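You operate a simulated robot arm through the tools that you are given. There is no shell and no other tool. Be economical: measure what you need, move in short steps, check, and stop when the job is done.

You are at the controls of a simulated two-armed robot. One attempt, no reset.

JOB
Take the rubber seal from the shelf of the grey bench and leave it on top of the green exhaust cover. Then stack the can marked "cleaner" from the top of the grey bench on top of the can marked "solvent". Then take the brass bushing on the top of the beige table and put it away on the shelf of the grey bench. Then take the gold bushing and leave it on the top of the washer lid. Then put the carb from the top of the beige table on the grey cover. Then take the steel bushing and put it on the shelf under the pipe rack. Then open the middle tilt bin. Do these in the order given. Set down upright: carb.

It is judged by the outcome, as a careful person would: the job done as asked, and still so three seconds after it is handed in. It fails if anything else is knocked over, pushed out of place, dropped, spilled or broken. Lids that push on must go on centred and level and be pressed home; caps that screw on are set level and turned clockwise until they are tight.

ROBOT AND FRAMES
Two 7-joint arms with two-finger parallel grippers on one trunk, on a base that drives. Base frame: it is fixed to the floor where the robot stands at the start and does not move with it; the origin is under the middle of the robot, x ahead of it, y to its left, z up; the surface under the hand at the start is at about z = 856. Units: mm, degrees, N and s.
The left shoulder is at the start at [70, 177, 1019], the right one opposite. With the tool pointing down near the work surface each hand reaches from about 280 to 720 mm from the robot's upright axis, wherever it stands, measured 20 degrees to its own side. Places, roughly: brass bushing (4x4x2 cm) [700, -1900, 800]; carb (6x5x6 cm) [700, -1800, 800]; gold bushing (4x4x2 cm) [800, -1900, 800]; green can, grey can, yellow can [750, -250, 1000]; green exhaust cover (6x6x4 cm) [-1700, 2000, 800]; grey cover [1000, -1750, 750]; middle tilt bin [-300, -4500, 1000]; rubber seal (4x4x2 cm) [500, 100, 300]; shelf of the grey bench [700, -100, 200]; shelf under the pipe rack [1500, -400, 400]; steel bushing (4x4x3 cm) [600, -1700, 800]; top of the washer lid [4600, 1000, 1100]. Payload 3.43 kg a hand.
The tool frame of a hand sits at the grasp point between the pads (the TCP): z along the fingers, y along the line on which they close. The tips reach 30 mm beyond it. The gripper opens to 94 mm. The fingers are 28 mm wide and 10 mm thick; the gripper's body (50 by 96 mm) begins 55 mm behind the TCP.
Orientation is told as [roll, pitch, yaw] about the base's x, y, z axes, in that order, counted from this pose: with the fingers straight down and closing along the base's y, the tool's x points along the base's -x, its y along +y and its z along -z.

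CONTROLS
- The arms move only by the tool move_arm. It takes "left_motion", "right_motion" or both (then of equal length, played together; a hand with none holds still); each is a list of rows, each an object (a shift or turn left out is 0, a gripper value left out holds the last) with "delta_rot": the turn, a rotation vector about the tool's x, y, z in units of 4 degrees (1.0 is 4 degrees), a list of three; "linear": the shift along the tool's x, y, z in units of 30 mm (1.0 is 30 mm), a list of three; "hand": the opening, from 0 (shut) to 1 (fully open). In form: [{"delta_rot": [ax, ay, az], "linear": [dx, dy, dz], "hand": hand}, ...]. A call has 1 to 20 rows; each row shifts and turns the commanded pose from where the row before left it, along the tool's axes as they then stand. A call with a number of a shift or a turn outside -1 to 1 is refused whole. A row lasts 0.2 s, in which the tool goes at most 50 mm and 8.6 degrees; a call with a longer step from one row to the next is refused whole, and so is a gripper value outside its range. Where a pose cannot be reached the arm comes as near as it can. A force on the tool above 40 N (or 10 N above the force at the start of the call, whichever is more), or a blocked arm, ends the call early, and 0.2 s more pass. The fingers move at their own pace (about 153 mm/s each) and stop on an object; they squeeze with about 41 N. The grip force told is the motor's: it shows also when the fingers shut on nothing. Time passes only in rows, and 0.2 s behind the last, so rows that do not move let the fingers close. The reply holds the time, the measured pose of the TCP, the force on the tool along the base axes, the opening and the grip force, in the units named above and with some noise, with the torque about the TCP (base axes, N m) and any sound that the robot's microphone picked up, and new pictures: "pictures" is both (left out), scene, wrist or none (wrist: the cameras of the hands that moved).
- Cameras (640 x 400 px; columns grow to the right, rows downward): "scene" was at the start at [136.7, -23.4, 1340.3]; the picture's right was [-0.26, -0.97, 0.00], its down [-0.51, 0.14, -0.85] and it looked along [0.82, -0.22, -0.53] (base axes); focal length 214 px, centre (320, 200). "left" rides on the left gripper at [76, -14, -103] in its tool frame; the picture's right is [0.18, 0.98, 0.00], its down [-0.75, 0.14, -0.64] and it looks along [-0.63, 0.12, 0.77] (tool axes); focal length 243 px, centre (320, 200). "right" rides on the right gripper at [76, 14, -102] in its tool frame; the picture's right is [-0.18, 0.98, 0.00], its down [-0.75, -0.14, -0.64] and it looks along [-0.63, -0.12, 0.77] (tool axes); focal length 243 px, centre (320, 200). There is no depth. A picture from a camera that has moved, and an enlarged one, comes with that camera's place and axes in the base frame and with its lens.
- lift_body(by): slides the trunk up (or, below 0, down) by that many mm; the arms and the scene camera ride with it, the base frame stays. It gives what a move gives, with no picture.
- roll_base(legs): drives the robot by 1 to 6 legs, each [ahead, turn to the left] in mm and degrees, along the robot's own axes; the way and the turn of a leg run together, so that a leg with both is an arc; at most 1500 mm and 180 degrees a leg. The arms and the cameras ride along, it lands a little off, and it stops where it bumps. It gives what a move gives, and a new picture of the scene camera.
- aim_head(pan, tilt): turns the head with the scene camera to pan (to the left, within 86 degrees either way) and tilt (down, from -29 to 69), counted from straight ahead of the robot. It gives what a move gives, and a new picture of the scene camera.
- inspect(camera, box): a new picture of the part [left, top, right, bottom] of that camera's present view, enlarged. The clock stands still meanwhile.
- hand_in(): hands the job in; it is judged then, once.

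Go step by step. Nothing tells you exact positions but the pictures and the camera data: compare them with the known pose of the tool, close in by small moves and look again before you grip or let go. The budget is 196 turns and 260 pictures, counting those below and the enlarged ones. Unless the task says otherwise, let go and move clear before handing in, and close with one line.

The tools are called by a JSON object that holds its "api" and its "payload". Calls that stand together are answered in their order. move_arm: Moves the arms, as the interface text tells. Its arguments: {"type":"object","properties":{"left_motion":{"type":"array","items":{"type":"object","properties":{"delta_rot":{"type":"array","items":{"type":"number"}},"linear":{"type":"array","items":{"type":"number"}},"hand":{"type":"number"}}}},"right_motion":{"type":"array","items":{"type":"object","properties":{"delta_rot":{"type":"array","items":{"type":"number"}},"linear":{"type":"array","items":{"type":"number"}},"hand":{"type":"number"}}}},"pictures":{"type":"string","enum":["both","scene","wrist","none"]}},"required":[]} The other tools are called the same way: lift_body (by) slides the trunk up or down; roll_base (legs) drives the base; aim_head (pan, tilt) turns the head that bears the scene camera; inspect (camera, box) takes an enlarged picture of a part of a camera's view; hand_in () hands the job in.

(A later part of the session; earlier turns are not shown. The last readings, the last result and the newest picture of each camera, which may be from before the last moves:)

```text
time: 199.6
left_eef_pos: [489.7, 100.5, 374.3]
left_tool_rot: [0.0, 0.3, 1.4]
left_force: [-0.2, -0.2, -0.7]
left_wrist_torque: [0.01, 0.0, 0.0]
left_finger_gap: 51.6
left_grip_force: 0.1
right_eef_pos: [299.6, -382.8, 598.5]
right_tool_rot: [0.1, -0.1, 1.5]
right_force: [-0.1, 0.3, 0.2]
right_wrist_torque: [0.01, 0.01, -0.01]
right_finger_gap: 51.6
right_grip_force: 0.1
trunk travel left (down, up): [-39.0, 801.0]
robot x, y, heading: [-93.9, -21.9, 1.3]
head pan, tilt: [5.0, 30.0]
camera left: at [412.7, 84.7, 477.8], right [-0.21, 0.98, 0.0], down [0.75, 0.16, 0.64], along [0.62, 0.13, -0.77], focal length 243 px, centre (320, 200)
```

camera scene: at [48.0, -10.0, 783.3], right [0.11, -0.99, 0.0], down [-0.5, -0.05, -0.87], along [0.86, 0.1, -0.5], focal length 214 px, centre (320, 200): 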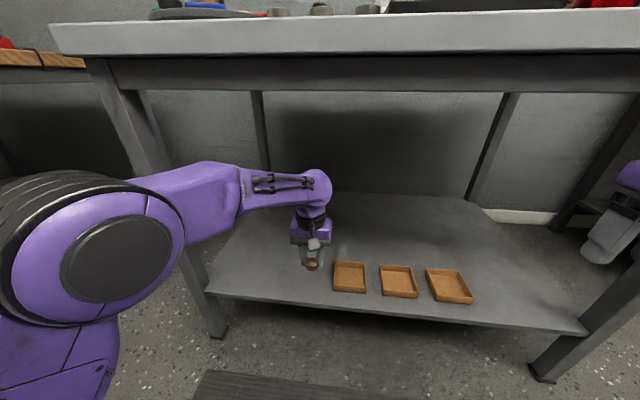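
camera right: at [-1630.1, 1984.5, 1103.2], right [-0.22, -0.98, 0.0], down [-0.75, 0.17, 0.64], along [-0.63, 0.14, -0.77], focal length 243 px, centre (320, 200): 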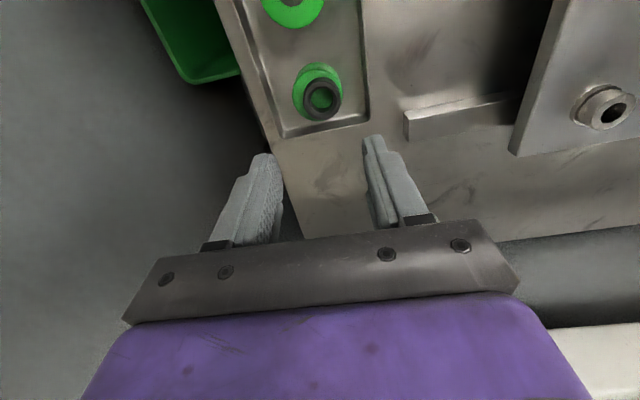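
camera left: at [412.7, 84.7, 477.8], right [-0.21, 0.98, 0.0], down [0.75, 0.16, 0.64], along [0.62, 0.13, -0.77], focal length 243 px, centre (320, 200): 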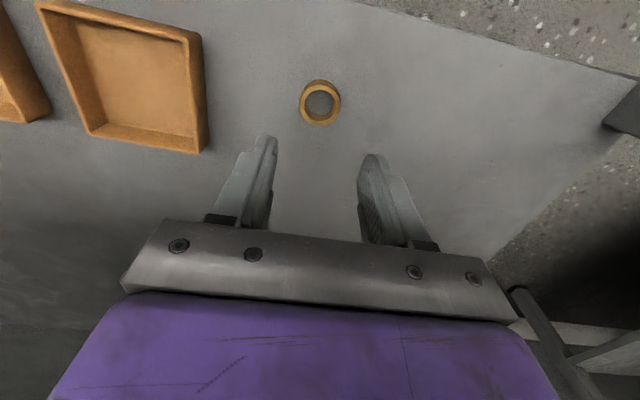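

The brass bushing is on the shelf. I'll back out, raise the trunk, and return to the beige table for the gold one.

{"api": "roll_base", "payload": {"legs": [[-420, 0]]}}

{"api": "lift_body", "payload": {"by": 400}}

{"api": "lift_body", "payload": {"by": 180}}

{"api": "roll_base", "payload": {"legs": [[0, -91.3], [960, 0], [960, 0], [0, 90], [300, 0]]}}

{"api": "aim_head", "payload": {"pan": 0, "tilt": 35}}

```text
time: 202.2
left_eef_pos: [64.3, 93.1, 375.4]
left_tool_rot: [-0.1, 0.3, 1.5]
left_force: [0.6, 0.3, -0.1]
left_wrist_torque: [-0.01, 0.0, 0.02]
left_finger_gap: 51.7
left_grip_force: 0.1
right_eef_pos: [-122.7, -391.0, 598.8]
right_tool_rot: [0.1, 0.0, 1.8]
right_force: [0.4, 0.3, -1.0]
right_wrist_torque: [0.0, 0.01, 0.0]
right_finger_gap: 51.8
right_grip_force: 0.1
trunk travel left (down, up): [-39.0, 801.0]
robot x, y, heading: [-516.7, -32.4, 1.6]
head pan, tilt: [5.0, 30.0]
camera scene: at [-376.3, -20.1, 783.3], right [0.12, -0.99, 0.0], down [-0.5, -0.06, -0.87], along [0.86, 0.1, -0.5], focal length 214 px, centre (320, 200)
```

scene: 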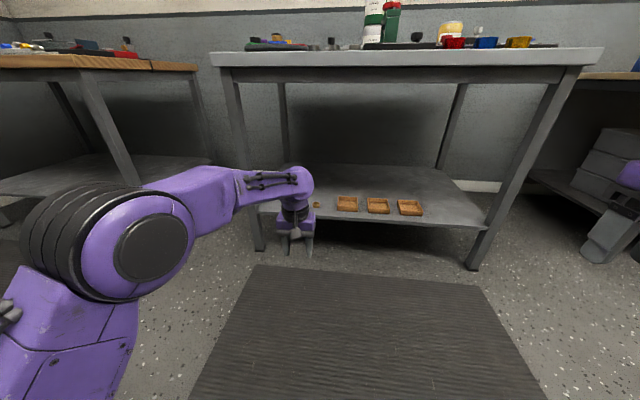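

```text
time: 206.0
left_eef_pos: [63.8, 92.2, 775.1]
left_tool_rot: [-0.2, 0.4, 1.6]
left_force: [1.0, -0.3, -0.3]
left_wrist_torque: [0.01, 0.0, 0.03]
left_finger_gap: 51.5
left_grip_force: 0.0
right_eef_pos: [-123.0, -391.6, 997.9]
right_tool_rot: [0.1, -0.1, 1.8]
right_force: [0.2, 0.8, -0.1]
right_wrist_torque: [-0.03, 0.0, -0.03]
right_finger_gap: 51.7
right_grip_force: 0.1
trunk travel left (down, up): [-439.0, 401.0]
robot x, y, heading: [-517.9, -29.2, 1.6]
head pan, tilt: [5.0, 30.0]
```

```text
time: 208.0
left_eef_pos: [62.6, 92.6, 954.6]
left_tool_rot: [-0.1, 0.3, 1.6]
left_force: [0.4, -0.9, -0.5]
left_wrist_torque: [0.0, 0.03, 0.01]
left_finger_gap: 51.7
left_grip_force: 0.0
right_eef_pos: [-123.0, -391.9, 1179.3]
right_tool_rot: [0.1, -0.1, 1.9]
right_force: [-0.3, -0.9, -0.3]
right_wrist_torque: [0.02, -0.03, 0.03]
right_finger_gap: 51.7
right_grip_force: 0.1
trunk travel left (down, up): [-619.0, 221.0]
robot x, y, heading: [-517.2, -32.0, 1.7]
head pan, tilt: [5.0, 30.0]
```

```text
time: 227.1
left_eef_pos: [292.0, -1879.5, 954.9]
left_tool_rot: [-0.1, 0.4, -2.6]
left_force: [1.3, 0.7, 1.0]
left_wrist_torque: [0.02, 0.0, -0.02]
left_finger_gap: 51.5
left_grip_force: 0.0
right_eef_pos: [70.4, -2349.5, 1178.3]
right_tool_rot: [0.0, -0.1, -2.4]
right_force: [0.6, 0.1, 0.3]
right_wrist_torque: [0.01, 0.03, -0.02]
right_finger_gap: 51.6
right_grip_force: 0.0
trunk travel left (down, up): [-619.0, 221.0]
robot x, y, heading: [-296.0, -1959.8, -2.4]
head pan, tilt: [5.0, 30.0]
camera scene: at [-155.4, -1960.1, 1363.3], right [0.04, -1.0, 0.0], down [-0.5, -0.02, -0.87], along [0.87, 0.04, -0.5], focal length 214 px, centre (320, 200)
```

scene: 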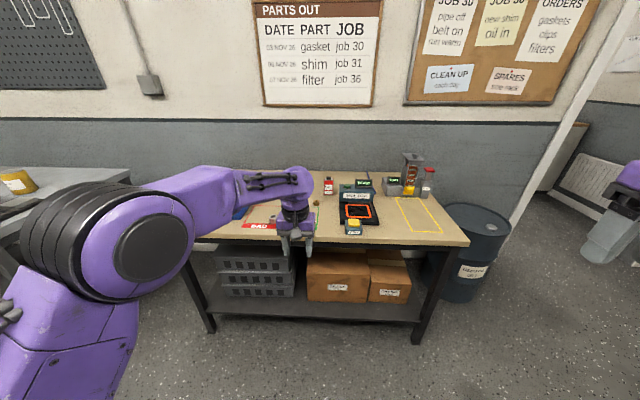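

```text
time: 227.7
left_eef_pos: [292.0, -1879.2, 954.6]
left_tool_rot: [-0.1, 0.3, -2.6]
left_force: [-0.1, -0.8, -0.1]
left_wrist_torque: [-0.01, -0.02, -0.01]
left_finger_gap: 51.6
left_grip_force: 0.0
right_eef_pos: [71.0, -2349.8, 1176.8]
right_tool_rot: [0.1, 0.0, -2.4]
right_force: [0.3, -0.5, -0.5]
right_wrist_torque: [-0.03, -0.01, -0.02]
right_finger_gap: 51.6
right_grip_force: 0.0
trunk travel left (down, up): [-619.0, 221.0]
robot x, y, heading: [-298.7, -1963.4, -2.4]
head pan, tilt: [0.0, 35.0]
camera scene: at [-157.4, -1968.0, 1355.4], right [-0.04, -1.0, 0.0], down [-0.57, 0.03, -0.82], along [0.82, -0.04, -0.57], focal length 214 px, centre (320, 200)
```

scene: 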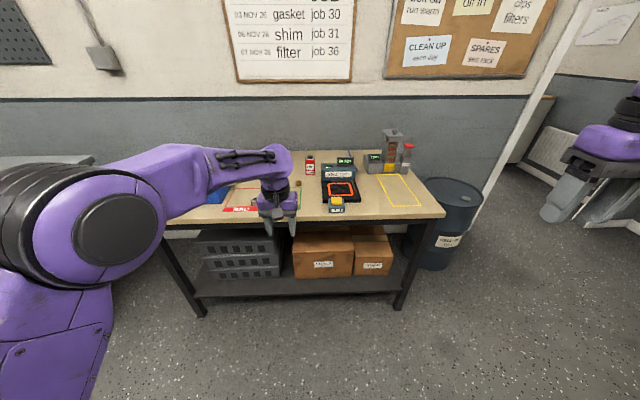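

I'll drive in so the left hand comes near the gold bushing, then look with the wrist camera.

{"api": "roll_base", "payload": {"legs": [[470, 2.4]]}}

{"api": "inspect", "payload": {"camera": "left", "box": [0, 0, 640, 400]}}

```text
time: 230.5
left_eef_pos: [757.3, -1864.5, 954.9]
left_tool_rot: [-0.1, 0.3, 0.0]
left_force: [-0.1, 0.4, -0.3]
left_wrist_torque: [0.01, 0.01, 0.01]
left_finger_gap: 51.5
left_grip_force: 0.0
right_eef_pos: [556.9, -2343.4, 1178.6]
right_tool_rot: [0.0, -0.1, 0.3]
right_force: [1.2, -0.1, 0.0]
right_wrist_torque: [-0.02, 0.01, 0.04]
right_finger_gap: 51.7
right_grip_force: 0.0
trunk travel left (down, up): [-619.0, 221.0]
robot x, y, heading: [173.5, -1973.4, 0.2]
head pan, tilt: [0.0, 35.0]
camera scene: at [311.5, -1972.1, 1355.5], right [0.0, -1.0, 0.0], down [-0.57, 0.0, -0.82], along [0.82, 0.0, -0.57], focal length 214 px, centre (320, 200)
```

scene: 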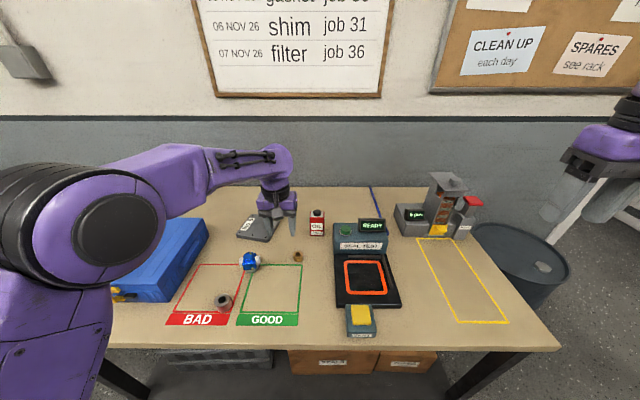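

```text
1.00 times, centred on (320, 200) of left (not enlarged: the box is as wide or as high as the picture)
camera zoom: at [680.3, -1877.8, 1057.8], right [-0.18, 0.98, 0.0], down [0.76, 0.14, 0.64], along [0.63, 0.12, -0.77], focal length 243 px, centre (320, 200)
```

zoom: 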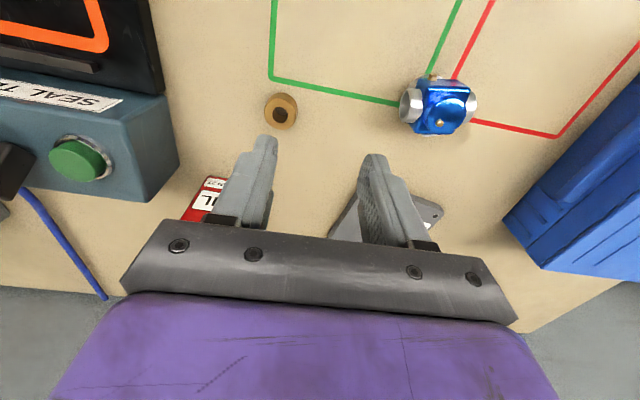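

The gold bushing is at [774, -1899]. I'll move over it, descend to 40 mm above, and verify.

{"api": "move_arm", "payload": {"left_motion": [{"linear": [-0.28, -0.58, 0.3], "hand": 0.65}, {"linear": [-0.28, -0.58, 0.3]}, {"linear": [0, 0, 0.8]}, {"linear": [0, 0, 0.8]}, {"linear": [0, 0, 0.5]}, {}], "pictures": "wrist"}}

```text
time: 231.9
left_eef_pos: [774.9, -1899.2, 872.3]
left_tool_rot: [-0.1, 0.2, 0.0]
left_force: [0.2, 0.3, -0.7]
left_wrist_torque: [0.01, -0.02, -0.03]
left_finger_gap: 61.3
left_grip_force: 0.1
right_eef_pos: [556.3, -2342.8, 1179.1]
right_tool_rot: [0.2, -0.1, 0.3]
right_force: [0.0, 0.1, -0.5]
right_wrist_torque: [0.01, 0.01, 0.0]
right_finger_gap: 51.5
right_grip_force: 0.0
trunk travel left (down, up): [-619.0, 221.0]
robot x, y, heading: [173.0, -1973.6, -0.2]
head pan, tilt: [0.0, 35.0]
camera left: at [697.4, -1913.3, 975.6], right [-0.18, 0.98, 0.0], down [0.76, 0.14, 0.64], along [0.63, 0.12, -0.77], focal length 243 px, centre (320, 200)
```

left: 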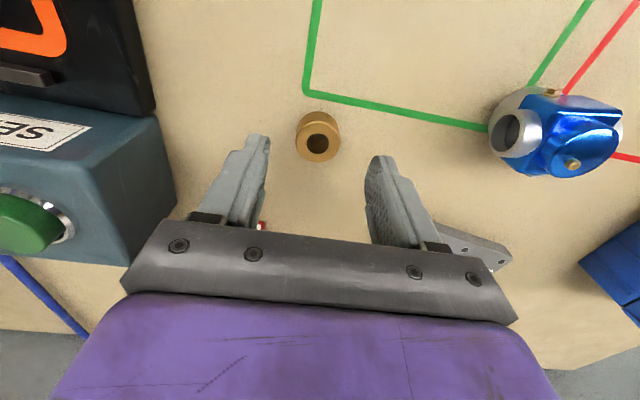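

Aligned. I'll descend, grip and lift.

{"api": "move_arm", "payload": {"left_motion": [{"linear": [0, 0, 0.7]}, {"linear": [0, 0, 0.4]}, {"linear": [0, 0, 0.15]}, {}, {"hand": 0.3}, {"hand": 0.2}, {"hand": 0.1}, {"hand": 0.1}, {"linear": [0, 0, -0.6]}, {"linear": [0, 0, -0.9]}, {"linear": [0, 0, -0.9]}, {"linear": [0, 0, -0.9]}, {"linear": [0.5, 0, -0.9]}, {"linear": [0.9, 0, -0.9]}, {"linear": [0.9, 0, -0.9]}, {"linear": [0.9, 0, -0.9]}], "pictures": "both"}}

```text
time: 235.3
left_eef_pos: [676.2, -1899.0, 1044.6]
left_tool_rot: [-0.1, 0.2, 0.0]
left_force: [-0.6, 0.6, -0.2]
left_wrist_torque: [-0.01, -0.01, 0.02]
left_finger_gap: 30.1
left_grip_force: 41.0
right_eef_pos: [555.2, -2342.8, 1178.3]
right_tool_rot: [0.1, -0.2, 0.3]
right_force: [0.1, 0.1, -0.5]
right_wrist_torque: [-0.02, -0.03, -0.01]
right_finger_gap: 51.6
right_grip_force: 0.0
trunk travel left (down, up): [-619.0, 221.0]
robot x, y, heading: [170.6, -1975.5, -0.2]
head pan, tilt: [0.0, 35.0]
camera scene: at [309.5, -1972.0, 1355.7], right [0.0, -1.0, 0.0], down [-0.57, 0.0, -0.82], along [0.82, 0.0, -0.57], focal length 214 px, centre (320, 200)
camera left: at [600.1, -1911.9, 1148.0], right [-0.18, 0.98, 0.0], down [0.76, 0.14, 0.64], along [0.63, 0.12, -0.77], focal length 243 px, centre (320, 200)
```

scene: 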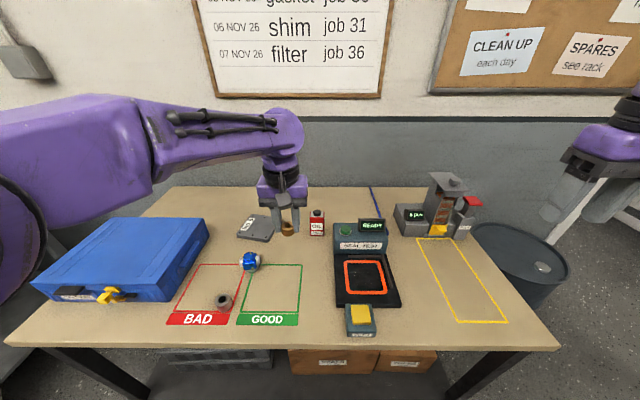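
left: 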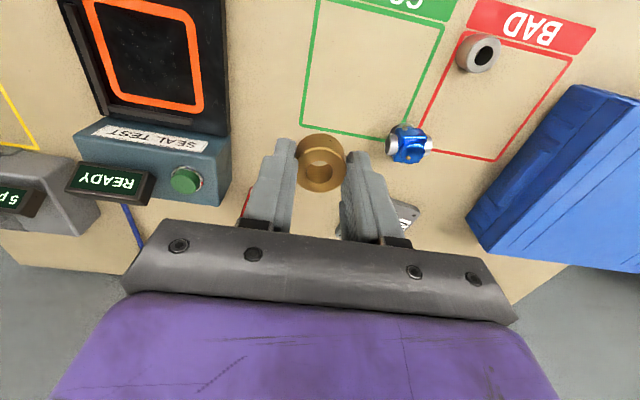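

The gold bushing is gripped. I'll back off and look for the doorway that leads toward the washer.

{"api": "roll_base", "payload": {"legs": [[-550, 0], [0, -50], [500, 0]]}}

{"api": "aim_head", "payload": {"pan": 0, "tilt": 15}}

```text
time: 243.3
left_eef_pos: [323.2, -2700.1, 1043.6]
left_tool_rot: [0.0, 0.3, -50.5]
left_force: [0.1, 0.2, -1.1]
left_wrist_torque: [0.02, 0.0, 0.01]
left_finger_gap: 30.5
left_grip_force: 41.0
right_eef_pos: [-97.3, -2889.4, 1178.9]
right_tool_rot: [0.1, -0.1, -50.3]
right_force: [0.8, 0.7, 1.0]
right_wrist_torque: [0.02, 0.01, 0.02]
right_finger_gap: 51.8
right_grip_force: 0.1
trunk travel left (down, up): [-619.0, 221.0]
robot x, y, heading: [-55.2, -2358.8, -50.5]
head pan, tilt: [0.0, 35.0]
camera scene: at [32.2, -2464.8, 1355.5], right [-0.77, -0.64, 0.0], down [-0.37, 0.44, -0.82], along [0.52, -0.63, -0.57], focal length 214 px, centre (320, 200)
```

scene: 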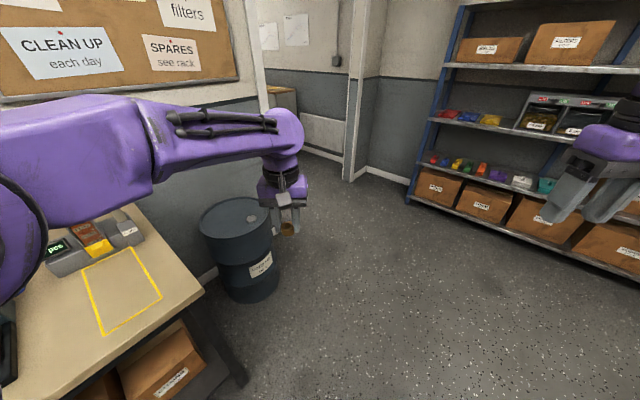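

```text
time: 244.1
left_eef_pos: [322.1, -2700.8, 1044.6]
left_tool_rot: [-0.1, 0.2, -50.5]
left_force: [-0.7, -0.7, -1.3]
left_wrist_torque: [0.0, 0.03, 0.0]
left_finger_gap: 30.2
left_grip_force: 41.0
right_eef_pos: [-97.8, -2889.9, 1178.1]
right_tool_rot: [0.1, -0.1, -50.2]
right_force: [0.1, 0.1, 0.6]
right_wrist_torque: [0.0, -0.01, 0.04]
right_finger_gap: 52.0
right_grip_force: 0.1
trunk travel left (down, up): [-619.0, 221.0]
robot x, y, heading: [-57.0, -2361.3, -50.2]
head pan, tilt: [0.0, 15.0]
camera scene: at [35.5, -2468.8, 1387.4], right [-0.77, -0.64, 0.0], down [-0.17, 0.2, -0.97], along [0.62, -0.74, -0.26], focal length 214 px, centre (320, 200)
```

scene: 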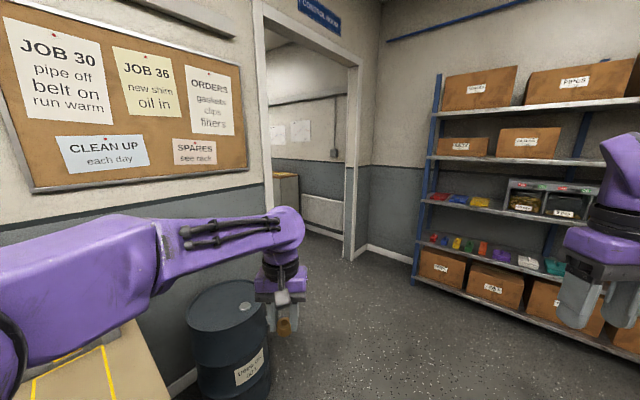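

The doorway to the control room is in the +x wall at about y = -3370 to -4530. I'll drive toward it and face it.

{"api": "roll_base", "payload": {"legs": [[0, -18.6], [800, 0], [740, 0], [0, 69]]}}

{"api": "aim_head", "payload": {"pan": 0, "tilt": 20}}

```text
time: 256.1
left_eef_pos: [998.2, -3724.4, 1043.5]
left_tool_rot: [-0.1, 0.2, -0.1]
left_force: [-0.5, -0.1, -0.9]
left_wrist_torque: [-0.02, 0.0, 0.0]
left_finger_gap: 30.2
left_grip_force: 40.9
right_eef_pos: [876.4, -4169.7, 1177.1]
right_tool_rot: [0.1, -0.1, 0.2]
right_force: [-0.1, -0.5, 0.4]
right_wrist_torque: [0.0, 0.0, 0.03]
right_finger_gap: 51.8
right_grip_force: 0.1
trunk travel left (down, up): [-619.0, 221.0]
robot x, y, heading: [491.0, -3800.8, 0.0]
head pan, tilt: [0.0, 15.0]
camera scene: at [636.6, -3798.9, 1387.5], right [0.0, -1.0, 0.0], down [-0.26, 0.0, -0.97], along [0.97, 0.0, -0.26], focal length 214 px, centre (320, 200)
```

scene: 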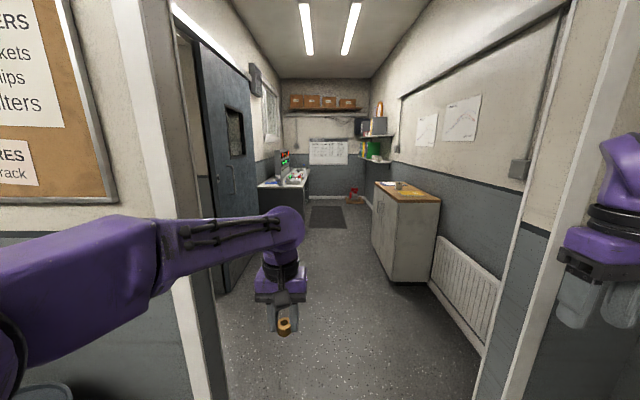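

```text
time: 256.8
left_eef_pos: [998.4, -3724.5, 1044.5]
left_tool_rot: [-0.1, 0.2, 0.0]
left_force: [1.1, -0.2, -1.2]
left_wrist_torque: [0.04, 0.03, 0.03]
left_finger_gap: 30.1
left_grip_force: 40.4
right_eef_pos: [876.0, -4171.0, 1178.6]
right_tool_rot: [0.1, 0.0, 0.2]
right_force: [-0.5, 0.3, 0.0]
right_wrist_torque: [0.03, 0.02, -0.03]
right_finger_gap: 51.8
right_grip_force: 0.2
trunk travel left (down, up): [-619.0, 221.0]
robot x, y, heading: [494.2, -3797.4, 0.1]
head pan, tilt: [0.0, 20.0]
camera scene: at [636.3, -3798.8, 1379.3], right [0.0, -1.0, 0.0], down [-0.34, 0.0, -0.94], along [0.94, 0.0, -0.34], focal length 214 px, centre (320, 200)
```

scene: 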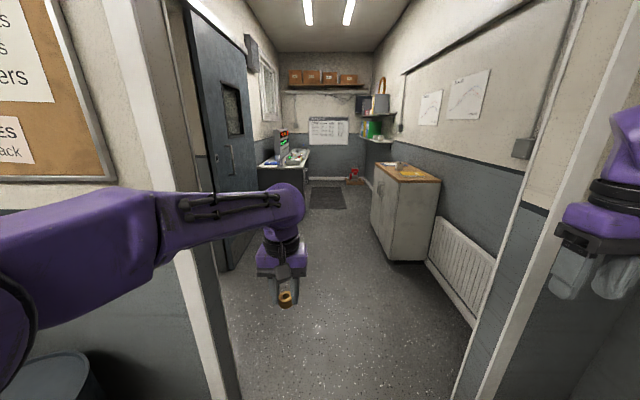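

The control room lies ahead. To pass the door I'll first stretch both arms forward, which brings the elbows in, then back up and line up with the door centre at y ≈ -3950.

{"api": "move_arm", "payload": {"left_motion": [{"linear": [-1, 0, 0]}, {"linear": [-1, 0, 0]}, {"linear": [-1, 0, 0]}, {"linear": [-1, 0, 0]}, {"linear": [-1, 0, 0]}, {}, {}, {}], "right_motion": [{"linear": [-1, 0.7, 0]}, {"linear": [-1, 0.7, 0]}, {"linear": [-1, 0.7, 0]}, {"linear": [-1, 0.7, 0]}, {"linear": [-1, 0.7, 0]}, {"linear": [-1, 0.7, 0]}, {"linear": [-1, 0.7, 0]}, {"linear": [-1, 0.7, 0]}], "pictures": "none"}}

{"api": "roll_base", "payload": {"legs": [[-300, 0], [0, -15], [580, 0], [0, 15]]}}

{"api": "aim_head", "payload": {"pan": 0, "tilt": 30}}

```text
time: 258.6
left_eef_pos: [1129.2, -3725.2, 1043.2]
left_tool_rot: [0.0, 0.2, -0.1]
left_force: [-0.1, -0.1, 0.1]
left_wrist_torque: [0.04, 0.0, 0.0]
left_finger_gap: 30.3
left_grip_force: 41.1
left hand out of reach, approached as far as the arm can: row 5
right_eef_pos: [1094.9, -4016.3, 1178.7]
right_tool_rot: [0.1, -0.2, 0.2]
right_force: [0.5, 0.7, 0.7]
right_wrist_torque: [0.0, -0.05, 0.0]
right_finger_gap: 51.6
right_grip_force: 0.0
right hand out of reach, approached as far as the arm can: row 8
trunk travel left (down, up): [-619.0, 221.0]
robot x, y, heading: [492.8, -3800.0, -0.2]
head pan, tilt: [0.0, 20.0]
```

```text
time: 265.4
left_eef_pos: [1394.4, -3858.8, 1044.3]
left_tool_rot: [-0.3, 0.2, 1.2]
left_force: [0.2, -1.0, -1.1]
left_wrist_torque: [0.0, 0.02, -0.01]
left_finger_gap: 30.4
left_grip_force: 40.9
right_eef_pos: [1367.3, -4149.4, 1178.3]
right_tool_rot: [0.1, -0.1, 1.3]
right_force: [-0.1, 0.5, -0.6]
right_wrist_torque: [-0.05, -0.02, 0.01]
right_finger_gap: 51.7
right_grip_force: 0.1
trunk travel left (down, up): [-619.0, 221.0]
robot x, y, heading: [763.5, -3947.7, 1.0]
head pan, tilt: [0.0, 20.0]
camera scene: at [903.6, -3943.0, 1379.3], right [0.02, -1.0, 0.0], down [-0.34, -0.01, -0.94], along [0.94, 0.02, -0.34], focal length 214 px, centre (320, 200)
```

scene: 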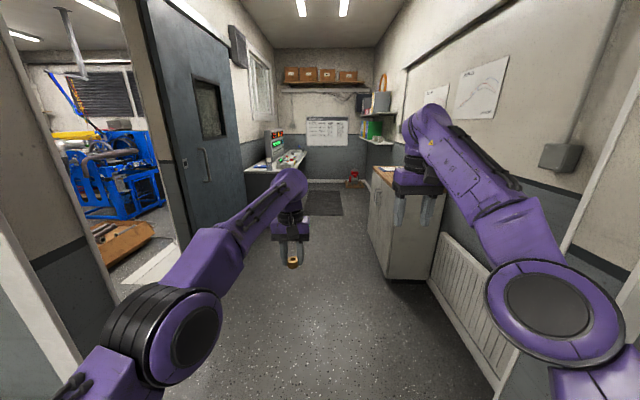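

```text
time: 266.1
left_eef_pos: [1395.9, -3857.1, 1043.6]
left_tool_rot: [-0.1, 0.2, 1.2]
left_force: [0.0, 0.1, -1.4]
left_wrist_torque: [-0.03, -0.02, -0.02]
left_finger_gap: 30.3
left_grip_force: 41.4
right_eef_pos: [1368.0, -4149.2, 1178.2]
right_tool_rot: [0.0, -0.1, 1.4]
right_force: [0.7, -0.2, 0.1]
right_wrist_torque: [-0.03, -0.02, 0.0]
right_finger_gap: 51.7
right_grip_force: 0.0
trunk travel left (down, up): [-619.0, 221.0]
robot x, y, heading: [763.6, -3944.5, 1.0]
head pan, tilt: [0.0, 30.0]
camera scene: at [901.1, -3942.8, 1363.3], right [0.02, -1.0, 0.0], down [-0.5, -0.01, -0.87], along [0.87, 0.02, -0.5], focal length 214 px, centre (320, 200)
```

scene: 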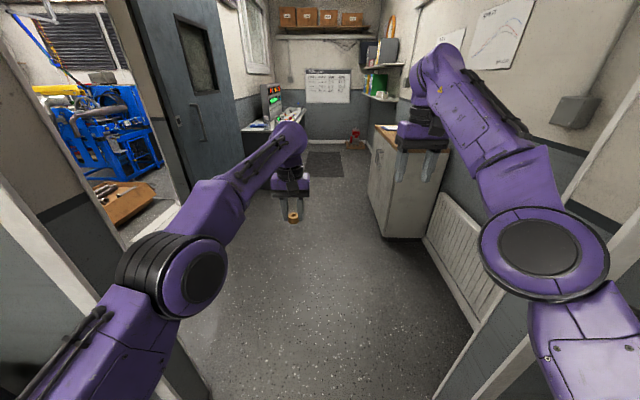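

There is a second open door on the left leading to a test cell with blue rigs. I'll go through the first door and look left.

{"api": "roll_base", "payload": {"legs": [[1100, -1]]}}

{"api": "aim_head", "payload": {"pan": 70, "tilt": 20}}

```text
time: 271.7
left_eef_pos: [2492.8, -3833.4, 1044.1]
left_tool_rot: [-0.1, 0.2, 1.3]
left_force: [-0.7, 0.3, -0.4]
left_wrist_torque: [-0.01, -0.02, 0.01]
left_finger_gap: 30.4
left_grip_force: 40.7
right_eef_pos: [2465.9, -4125.4, 1178.6]
right_tool_rot: [0.1, 0.0, 1.6]
right_force: [-0.5, 0.1, -0.3]
right_wrist_torque: [-0.01, 0.0, 0.0]
right_finger_gap: 51.8
right_grip_force: 0.0
trunk travel left (down, up): [-619.0, 221.0]
robot x, y, heading: [1856.8, -3921.9, 1.3]
head pan, tilt: [0.0, 30.0]
camera scene: at [1998.8, -3919.4, 1363.2], right [0.02, -1.0, 0.0], down [-0.5, -0.01, -0.87], along [0.87, 0.02, -0.5], focal length 214 px, centre (320, 200)
```

scene: 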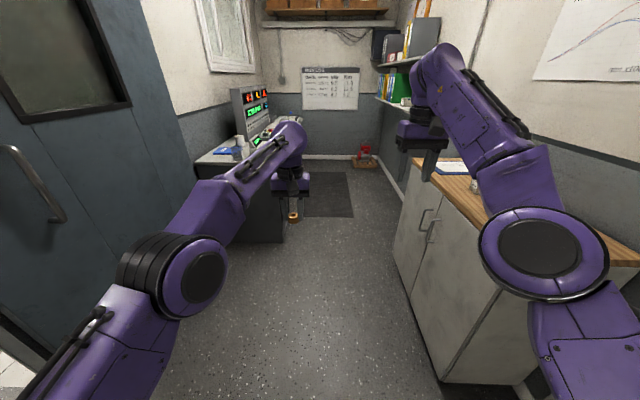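

```text
time: 273.1
left_eef_pos: [2492.5, -3834.4, 1043.8]
left_tool_rot: [-0.2, 0.1, 1.3]
left_force: [-1.3, -0.5, -1.0]
left_wrist_torque: [0.05, -0.01, 0.0]
left_finger_gap: 30.1
left_grip_force: 40.3
right_eef_pos: [2465.9, -4125.9, 1177.9]
right_tool_rot: [0.1, 0.0, 1.5]
right_force: [-0.8, 0.1, -1.1]
right_wrist_torque: [0.0, -0.04, 0.0]
right_finger_gap: 51.7
right_grip_force: 0.0
trunk travel left (down, up): [-619.0, 221.0]
robot x, y, heading: [1860.8, -3924.7, 1.2]
head pan, tilt: [70.0, 20.0]
camera scene: at [1938.4, -3833.2, 1379.3], right [0.95, -0.32, 0.0], down [-0.11, -0.32, -0.94], along [0.3, 0.89, -0.34], focal length 214 px, centre (320, 200)
```

scene: 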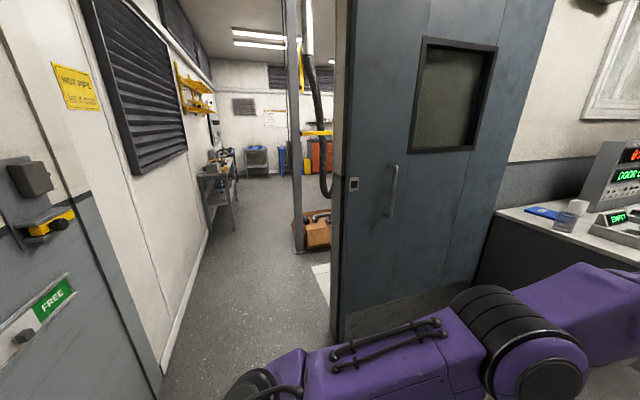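

The opening to the test cell seems centred near x ≈ 1865 at y ≈ -2840. I'll turn left to face it.

{"api": "roll_base", "payload": {"legs": [[0, 88.8]]}}

{"api": "aim_head", "payload": {"pan": 0, "tilt": 25}}

```text
time: 277.3
left_eef_pos: [1779.0, -3285.9, 1044.3]
left_tool_rot: [-0.2, 0.1, 90.4]
left_force: [-1.1, -0.9, -0.9]
left_wrist_torque: [-0.01, 0.0, -0.02]
left_finger_gap: 30.3
left_grip_force: 40.9
right_eef_pos: [2068.2, -3316.9, 1177.4]
right_tool_rot: [0.0, -0.1, 90.7]
right_force: [0.0, 0.5, 0.2]
right_wrist_torque: [0.02, -0.02, 0.03]
right_finger_gap: 51.8
right_grip_force: 0.1
trunk travel left (down, up): [-619.0, 221.0]
robot x, y, heading: [1860.2, -3922.4, 90.5]
head pan, tilt: [70.0, 20.0]
camera scene: at [1769.3, -3840.6, 1379.3], right [0.33, 0.94, 0.0], down [0.32, -0.11, -0.94], along [-0.89, 0.31, -0.34], focal length 214 px, centre (320, 200)
```

scene: 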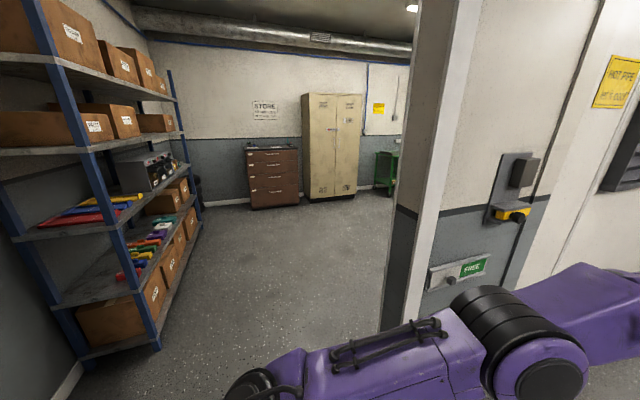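

```text
time: 278.7
left_eef_pos: [1779.3, -3286.1, 1043.9]
left_tool_rot: [-0.2, 0.2, 90.6]
left_force: [-0.5, 0.3, -0.4]
left_wrist_torque: [0.03, 0.0, 0.01]
left_finger_gap: 30.2
left_grip_force: 40.9
right_eef_pos: [2069.0, -3317.2, 1177.9]
right_tool_rot: [0.2, 0.0, 90.7]
right_force: [-0.4, 0.3, 0.2]
right_wrist_torque: [-0.02, -0.03, -0.04]
right_finger_gap: 51.5
right_grip_force: 0.1
trunk travel left (down, up): [-619.0, 221.0]
robot x, y, heading: [1857.3, -3923.2, 90.4]
head pan, tilt: [0.0, 25.0]
camera scene: at [1856.9, -3779.9, 1371.2], right [1.0, 0.01, 0.0], down [0.0, -0.42, -0.91], along [-0.01, 0.91, -0.42], focal length 214 px, centre (320, 200)
```

scene: 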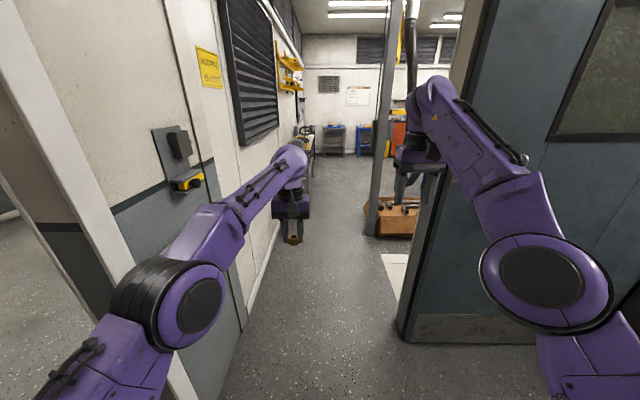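

The opening spans x ≈ 1346–2380 and the robot is centred on it. I'll drive through into the test cell.

{"api": "roll_base", "payload": {"legs": [[1000, -0.4], [900, 0]]}}

{"api": "aim_head", "payload": {"pan": -35, "tilt": 15}}

```text
time: 288.3
left_eef_pos: [1815.2, -1362.1, 1044.7]
left_tool_rot: [-0.2, 0.2, 89.2]
left_force: [-0.1, -0.8, -1.4]
left_wrist_torque: [-0.03, 0.02, 0.0]
left_finger_gap: 30.1
left_grip_force: 41.6
right_eef_pos: [2105.3, -1401.2, 1177.4]
right_tool_rot: [0.0, -0.1, 89.1]
right_force: [-0.4, -0.4, 0.1]
right_wrist_torque: [0.0, -0.03, -0.03]
right_finger_gap: 51.7
right_grip_force: 0.0
trunk travel left (down, up): [-619.0, 221.0]
robot x, y, heading: [1877.3, -2000.1, 89.0]
head pan, tilt: [0.0, 25.0]
camera scene: at [1881.7, -1857.3, 1371.2], right [1.0, -0.02, 0.0], down [-0.01, -0.42, -0.91], along [0.01, 0.91, -0.42], focal length 214 px, centre (320, 200)
```

scene: 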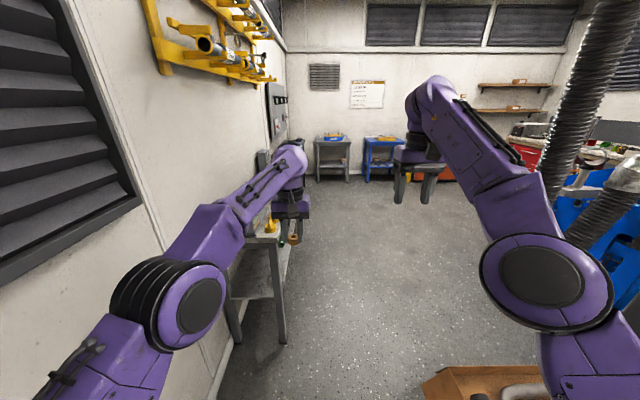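

```text
time: 289.3
left_eef_pos: [1815.7, -1362.0, 1044.8]
left_tool_rot: [-0.2, 0.3, 89.1]
left_force: [1.3, 0.6, -0.5]
left_wrist_torque: [0.0, -0.01, -0.02]
left_finger_gap: 30.5
left_grip_force: 40.7
right_eef_pos: [2105.5, -1401.2, 1178.1]
right_tool_rot: [0.1, -0.1, 89.2]
right_force: [0.8, 0.4, -0.6]
right_wrist_torque: [-0.02, -0.04, -0.02]
right_finger_gap: 51.8
right_grip_force: 0.1
trunk travel left (down, up): [-619.0, 221.0]
robot x, y, heading: [1876.3, -1998.1, 88.9]
head pan, tilt: [-35.0, 15.0]
camera scene: at [1934.9, -1873.8, 1387.4], right [0.81, -0.59, 0.0], down [-0.15, -0.21, -0.97], along [0.57, 0.78, -0.26], focal length 214 px, centre (320, 200)
```

scene: 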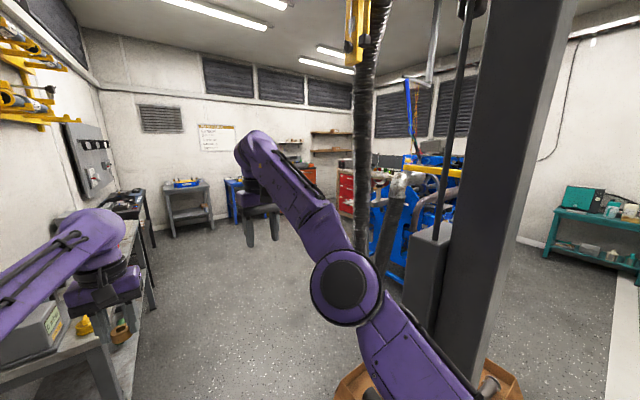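

The pipe rack (yellow) hangs over the table on the left wall. The washer must be farther in, past the blue rig. I'll advance and look around.

{"api": "roll_base", "payload": {"legs": [[600, -4], [800, -5]]}}

{"api": "aim_head", "payload": {"pan": -45, "tilt": 15}}

```text
time: 294.7
left_eef_pos: [1893.3, -463.0, 1022.5]
left_tool_rot: [-0.2, 1.8, 87.3]
left_force: [-0.6, 0.5, -1.4]
left_wrist_torque: [-0.03, -0.02, 0.01]
left_finger_gap: 30.4
left_grip_force: 41.2
right_eef_pos: [2189.0, -506.3, 1177.8]
right_tool_rot: [-0.2, -0.3, 87.0]
right_force: [0.1, 1.2, 0.0]
right_wrist_torque: [0.0, -0.01, -0.01]
right_finger_gap: 51.9
right_grip_force: 0.1
trunk travel left (down, up): [-619.0, 221.0]
robot x, y, heading: [1950.1, -1096.7, 89.3]
head pan, tilt: [-35.0, 15.0]
stopped in leg 2: the robot was blocked; the commanded pose is now the measured one
camera scene: at [1999.2, -969.0, 1387.0], right [0.82, -0.58, 0.0], down [-0.15, -0.21, -0.97], along [0.56, 0.79, -0.26], focal length 214 px, centre (320, 200)
```

scene: 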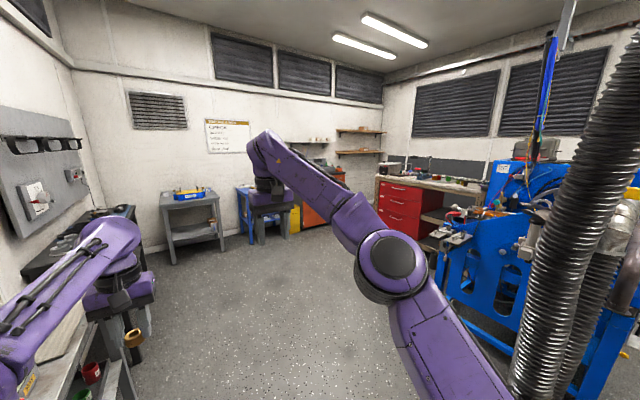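

```text
time: 295.4
left_eef_pos: [1897.6, -466.5, 1027.1]
left_tool_rot: [0.1, 1.6, 87.2]
left_force: [-0.2, -0.6, -0.3]
left_wrist_torque: [-0.03, 0.02, 0.01]
left_finger_gap: 30.4
left_grip_force: 41.0
right_eef_pos: [2191.3, -510.6, 1179.5]
right_tool_rot: [0.0, -0.6, 86.9]
right_force: [0.1, 0.5, -0.4]
right_wrist_torque: [0.03, 0.01, -0.02]
right_finger_gap: 51.9
right_grip_force: 0.0
trunk travel left (down, up): [-619.0, 221.0]
robot x, y, heading: [1949.2, -1100.4, 89.6]
head pan, tilt: [-45.0, 15.0]
camera scene: at [2015.9, -985.2, 1387.5], right [0.7, -0.71, 0.0], down [-0.19, -0.18, -0.97], along [0.69, 0.68, -0.26], focal length 214 px, centre (320, 200)
```

scene: 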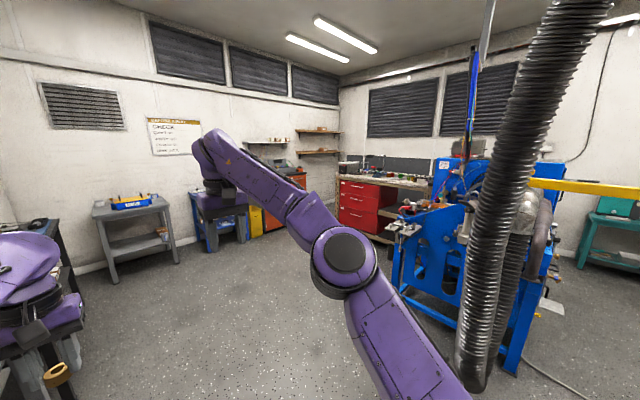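

I bumped something, so I'll look to the left and down to see what.

{"api": "aim_head", "payload": {"pan": 50, "tilt": 40}}

{"api": "aim_head", "payload": {"pan": -60, "tilt": 55}}

```text
time: 297.1
left_eef_pos: [1897.4, -466.3, 1026.7]
left_tool_rot: [-0.1, 1.7, 87.1]
left_force: [-0.4, -0.1, -1.3]
left_wrist_torque: [0.01, 0.04, 0.01]
left_finger_gap: 30.6
left_grip_force: 41.1
right_eef_pos: [2191.1, -509.9, 1180.7]
right_tool_rot: [0.0, -0.5, 86.8]
right_force: [-0.6, -0.6, -0.6]
right_wrist_torque: [-0.02, 0.0, -0.02]
right_finger_gap: 51.6
right_grip_force: 0.1
trunk travel left (down, up): [-619.0, 221.0]
robot x, y, heading: [1946.3, -1098.7, 89.5]
head pan, tilt: [50.0, 40.0]
camera scene: at [1883.8, -994.8, 1347.9], right [0.65, 0.76, 0.0], down [0.49, -0.42, -0.77], along [-0.58, 0.5, -0.64], focal length 214 px, centre (320, 200)
```

scene: 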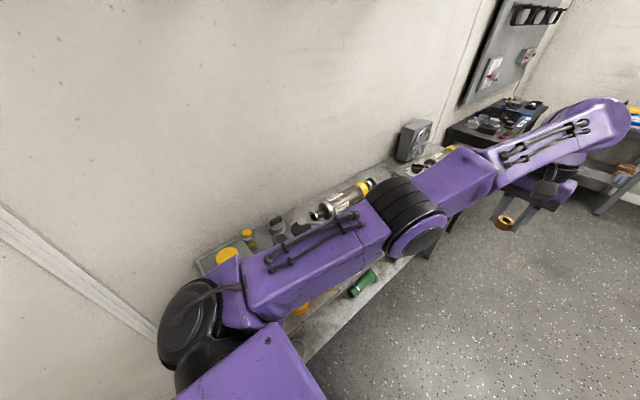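

```text
time: 299.0
left_eef_pos: [1897.6, -466.8, 1025.8]
left_tool_rot: [0.1, 1.7, 87.2]
left_force: [-0.7, -0.7, -0.4]
left_wrist_torque: [0.01, 0.02, 0.03]
left_finger_gap: 30.5
left_grip_force: 41.4
right_eef_pos: [2192.2, -511.0, 1179.9]
right_tool_rot: [0.1, -0.4, 87.0]
right_force: [-0.6, 1.1, 0.6]
right_wrist_torque: [-0.02, -0.03, -0.01]
right_finger_gap: 51.8
right_grip_force: 0.1
trunk travel left (down, up): [-619.0, 221.0]
robot x, y, heading: [1947.6, -1100.6, 89.4]
head pan, tilt: [-60.0, 55.0]
camera scene: at [2011.2, -1014.5, 1327.2], right [0.49, -0.87, 0.0], down [-0.71, -0.4, -0.57], along [0.5, 0.28, -0.82], focal length 214 px, centre (320, 200)
```

scene: 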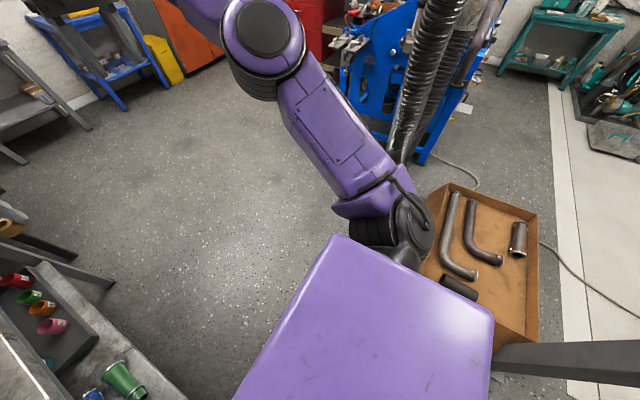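

The base seems to have brushed the side table on the left, and nothing looks displaced. I'll back off and steer to the right, then look toward the far counter.

{"api": "roll_base", "payload": {"legs": [[-350, 0], [0, -35]]}}

{"api": "aim_head", "payload": {"pan": 0, "tilt": 15}}

{"api": "inspect", "payload": {"camera": "scene", "box": [240, 100, 460, 240]}}

{"api": "aim_head", "payload": {"pan": 75, "tilt": 25}}

```text
time: 303.0
left_eef_pos: [2267.4, -908.2, 1026.9]
left_tool_rot: [0.1, 1.7, 52.2]
left_force: [0.6, 0.4, -1.8]
left_wrist_torque: [0.01, 0.01, -0.01]
left_finger_gap: 30.5
left_grip_force: 41.0
right_eef_pos: [2483.7, -1112.0, 1179.8]
right_tool_rot: [0.0, -0.5, 52.0]
right_force: [0.2, -0.3, -0.1]
right_wrist_torque: [0.0, 0.0, -0.03]
right_finger_gap: 51.7
right_grip_force: 0.2
trunk travel left (down, up): [-619.0, 221.0]
robot x, y, heading: [1943.0, -1457.3, 54.7]
head pan, tilt: [-60.0, 55.0]
camera scene: at [2046.9, -1422.2, 1327.2], right [-0.09, -1.0, 0.0], down [-0.82, 0.08, -0.57], along [0.57, -0.05, -0.82], focal length 214 px, centre (320, 200)
```

scene: 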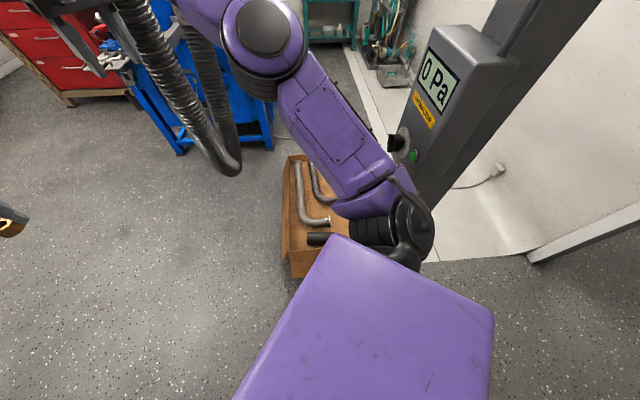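

```text
time: 304.3
left_eef_pos: [2266.9, -908.0, 1026.4]
left_tool_rot: [0.0, 1.7, 52.2]
left_force: [-0.1, -0.8, -2.4]
left_wrist_torque: [0.02, -0.04, -0.01]
left_finger_gap: 30.1
left_grip_force: 40.5
right_eef_pos: [2483.5, -1112.0, 1180.3]
right_tool_rot: [0.0, -0.5, 51.9]
right_force: [-0.2, -0.4, 0.2]
right_wrist_torque: [0.01, -0.03, 0.0]
right_finger_gap: 51.8
right_grip_force: 0.0
trunk travel left (down, up): [-619.0, 221.0]
robot x, y, heading: [1943.7, -1457.2, 54.5]
head pan, tilt: [0.0, 15.0]
camera scene: at [2029.2, -1339.2, 1387.4], right [0.81, -0.58, 0.0], down [-0.15, -0.21, -0.97], along [0.56, 0.79, -0.26], focal length 214 px, centre (320, 200)
```

scene: 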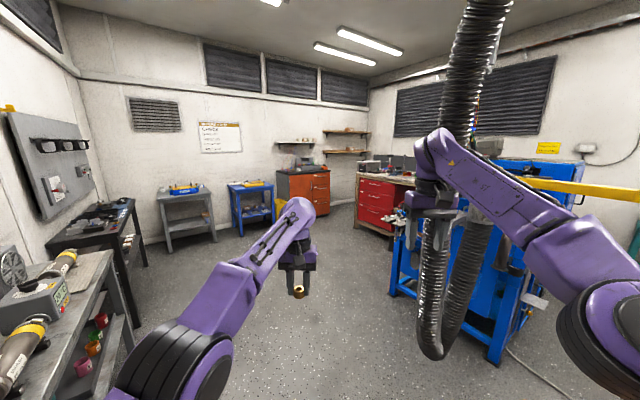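

```text
2.86 times, centred on (350, 170) of scene
camera zoom: at [2029.2, -1339.2, 1387.4], right [0.81, -0.58, 0.0], down [-0.15, -0.21, -0.97], along [0.56, 0.79, -0.26], focal length 613 px, centre (234, 286)
```

zoom: 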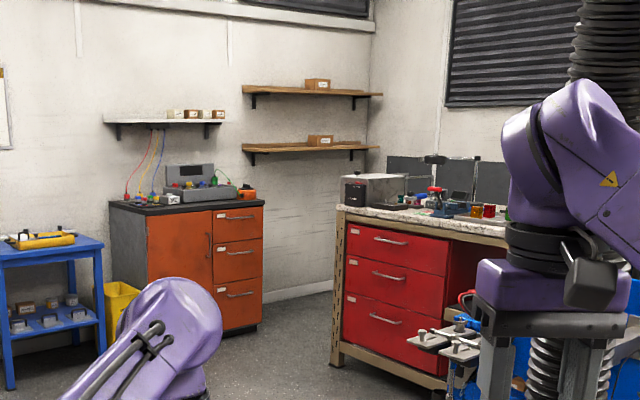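

```text
time: 305.7
left_eef_pos: [2266.1, -908.0, 1026.3]
left_tool_rot: [0.0, 1.7, 52.3]
left_force: [-0.4, 0.2, -0.9]
left_wrist_torque: [0.02, 0.0, 0.02]
left_finger_gap: 30.3
left_grip_force: 40.7
right_eef_pos: [2482.9, -1111.5, 1180.3]
right_tool_rot: [0.0, -0.5, 52.0]
right_force: [-0.1, 1.0, -1.0]
right_wrist_torque: [0.02, 0.01, -0.02]
right_finger_gap: 51.8
right_grip_force: 0.0
trunk travel left (down, up): [-619.0, 221.0]
robot x, y, heading: [1947.4, -1459.3, 54.7]
head pan, tilt: [75.0, 25.0]
camera scene: at [1916.3, -1344.3, 1371.2], right [0.77, 0.64, 0.0], down [0.27, -0.33, -0.91], along [-0.58, 0.7, -0.42], focal length 214 px, centre (320, 200)
```

scene: 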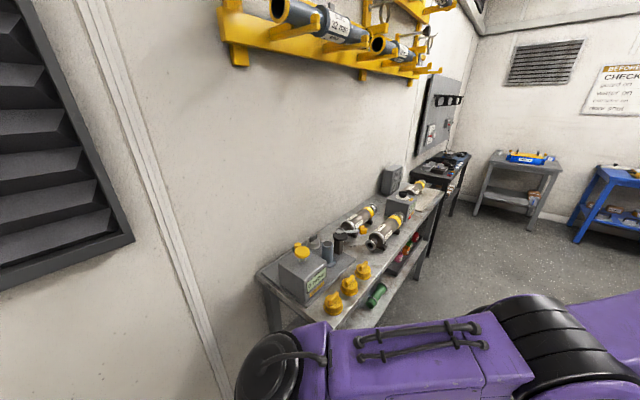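

I identify the washer as the stainless box on the red-drawer counter in the far corner, matching [4600, 1000, 1100]. I'll raise the trunk and drive around the blue rig toward it.

{"api": "lift_body", "payload": {"by": 200}}

{"api": "roll_base", "payload": {"legs": [[700, 0], [0, 25], [1000, 0], [0, -49], [900, 0]]}}

{"api": "aim_head", "payload": {"pan": 0, "tilt": 25}}

```text
time: 307.9
left_eef_pos: [2267.8, -906.6, 1226.1]
left_tool_rot: [0.0, 1.7, 52.2]
left_force: [-0.6, 0.0, -1.2]
left_wrist_torque: [-0.03, -0.01, 0.01]
left_finger_gap: 30.5
left_grip_force: 41.2
right_eef_pos: [2483.1, -1111.9, 1378.8]
right_tool_rot: [0.0, -0.6, 52.0]
right_force: [0.2, 0.0, -0.1]
right_wrist_torque: [0.01, -0.02, 0.03]
right_finger_gap: 51.8
right_grip_force: 0.0
trunk travel left (down, up): [-819.0, 21.0]
robot x, y, heading: [1944.9, -1456.0, 54.3]
head pan, tilt: [75.0, 25.0]
```

```text
time: 324.5
left_eef_pos: [3838.4, 951.6, 1228.1]
left_tool_rot: [0.1, 1.6, 28.2]
left_force: [-0.7, -0.1, -1.3]
left_wrist_torque: [-0.03, -0.02, 0.0]
left_finger_gap: 30.2
left_grip_force: 41.0
right_eef_pos: [3953.1, 678.1, 1379.0]
right_tool_rot: [0.0, -0.5, 27.9]
right_force: [-0.8, -0.4, 0.3]
right_wrist_torque: [-0.03, -0.01, 0.01]
right_finger_gap: 51.6
right_grip_force: 0.0
trunk travel left (down, up): [-819.0, 21.0]
robot x, y, heading: [3323.1, 585.0, 30.5]
head pan, tilt: [75.0, 25.0]
camera scene: at [3340.1, 695.6, 1571.3], right [0.96, 0.27, 0.0], down [0.11, -0.41, -0.91], along [-0.24, 0.87, -0.42], focal length 214 px, centre (320, 200)
```

scene: 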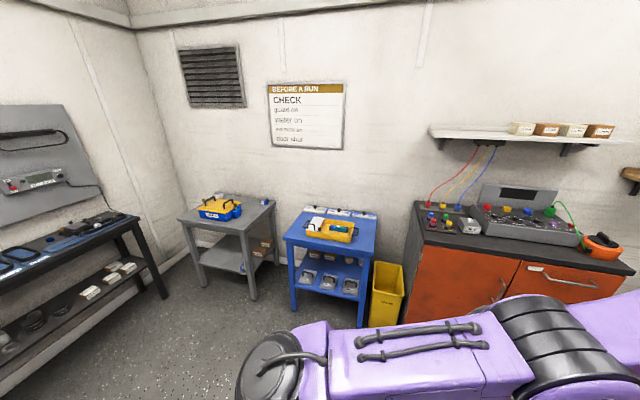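

```text
time: 326.0
left_eef_pos: [3839.2, 952.0, 1226.4]
left_tool_rot: [0.0, 1.7, 28.1]
left_force: [0.0, 0.6, -1.4]
left_wrist_torque: [-0.01, 0.01, 0.02]
left_finger_gap: 30.1
left_grip_force: 41.1
right_eef_pos: [3953.4, 678.6, 1380.4]
right_tool_rot: [0.0, -0.5, 28.0]
right_force: [0.2, 0.1, -0.5]
right_wrist_torque: [0.03, 0.02, 0.01]
right_finger_gap: 51.5
right_grip_force: 0.0
trunk travel left (down, up): [-819.0, 21.0]
robot x, y, heading: [3321.3, 581.6, 30.7]
head pan, tilt: [0.0, 25.0]
camera scene: at [3445.1, 654.5, 1571.2], right [0.51, -0.86, 0.0], down [-0.36, -0.22, -0.91], along [0.78, 0.46, -0.42], focal length 214 px, centre (320, 200)
```

scene: 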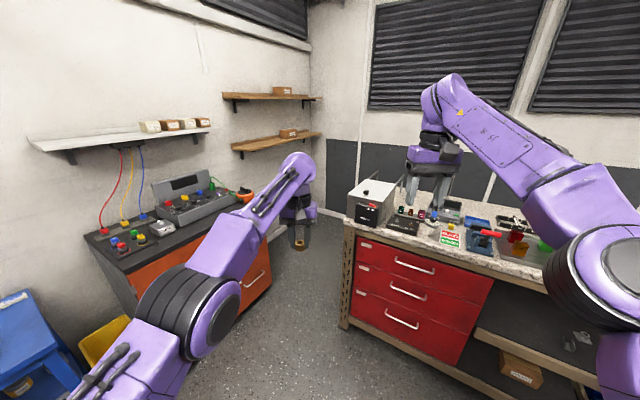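

The washer box is plainly visible. I'll enlarge it to see its lid.

{"api": "inspect", "payload": {"camera": "scene", "box": [330, 165, 410, 240]}}

```text
5.33 times, centred on (370, 202) of scene
camera zoom: at [3445.1, 654.5, 1571.2], right [0.51, -0.86, 0.0], down [-0.36, -0.22, -0.91], along [0.78, 0.46, -0.42], focal length 1144 px, centre (53, 187)
```

zoom: 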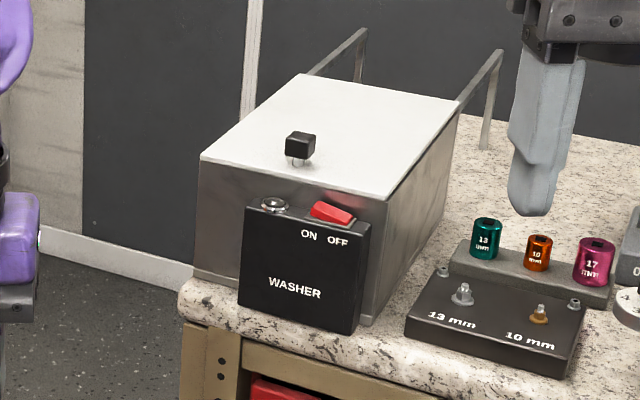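

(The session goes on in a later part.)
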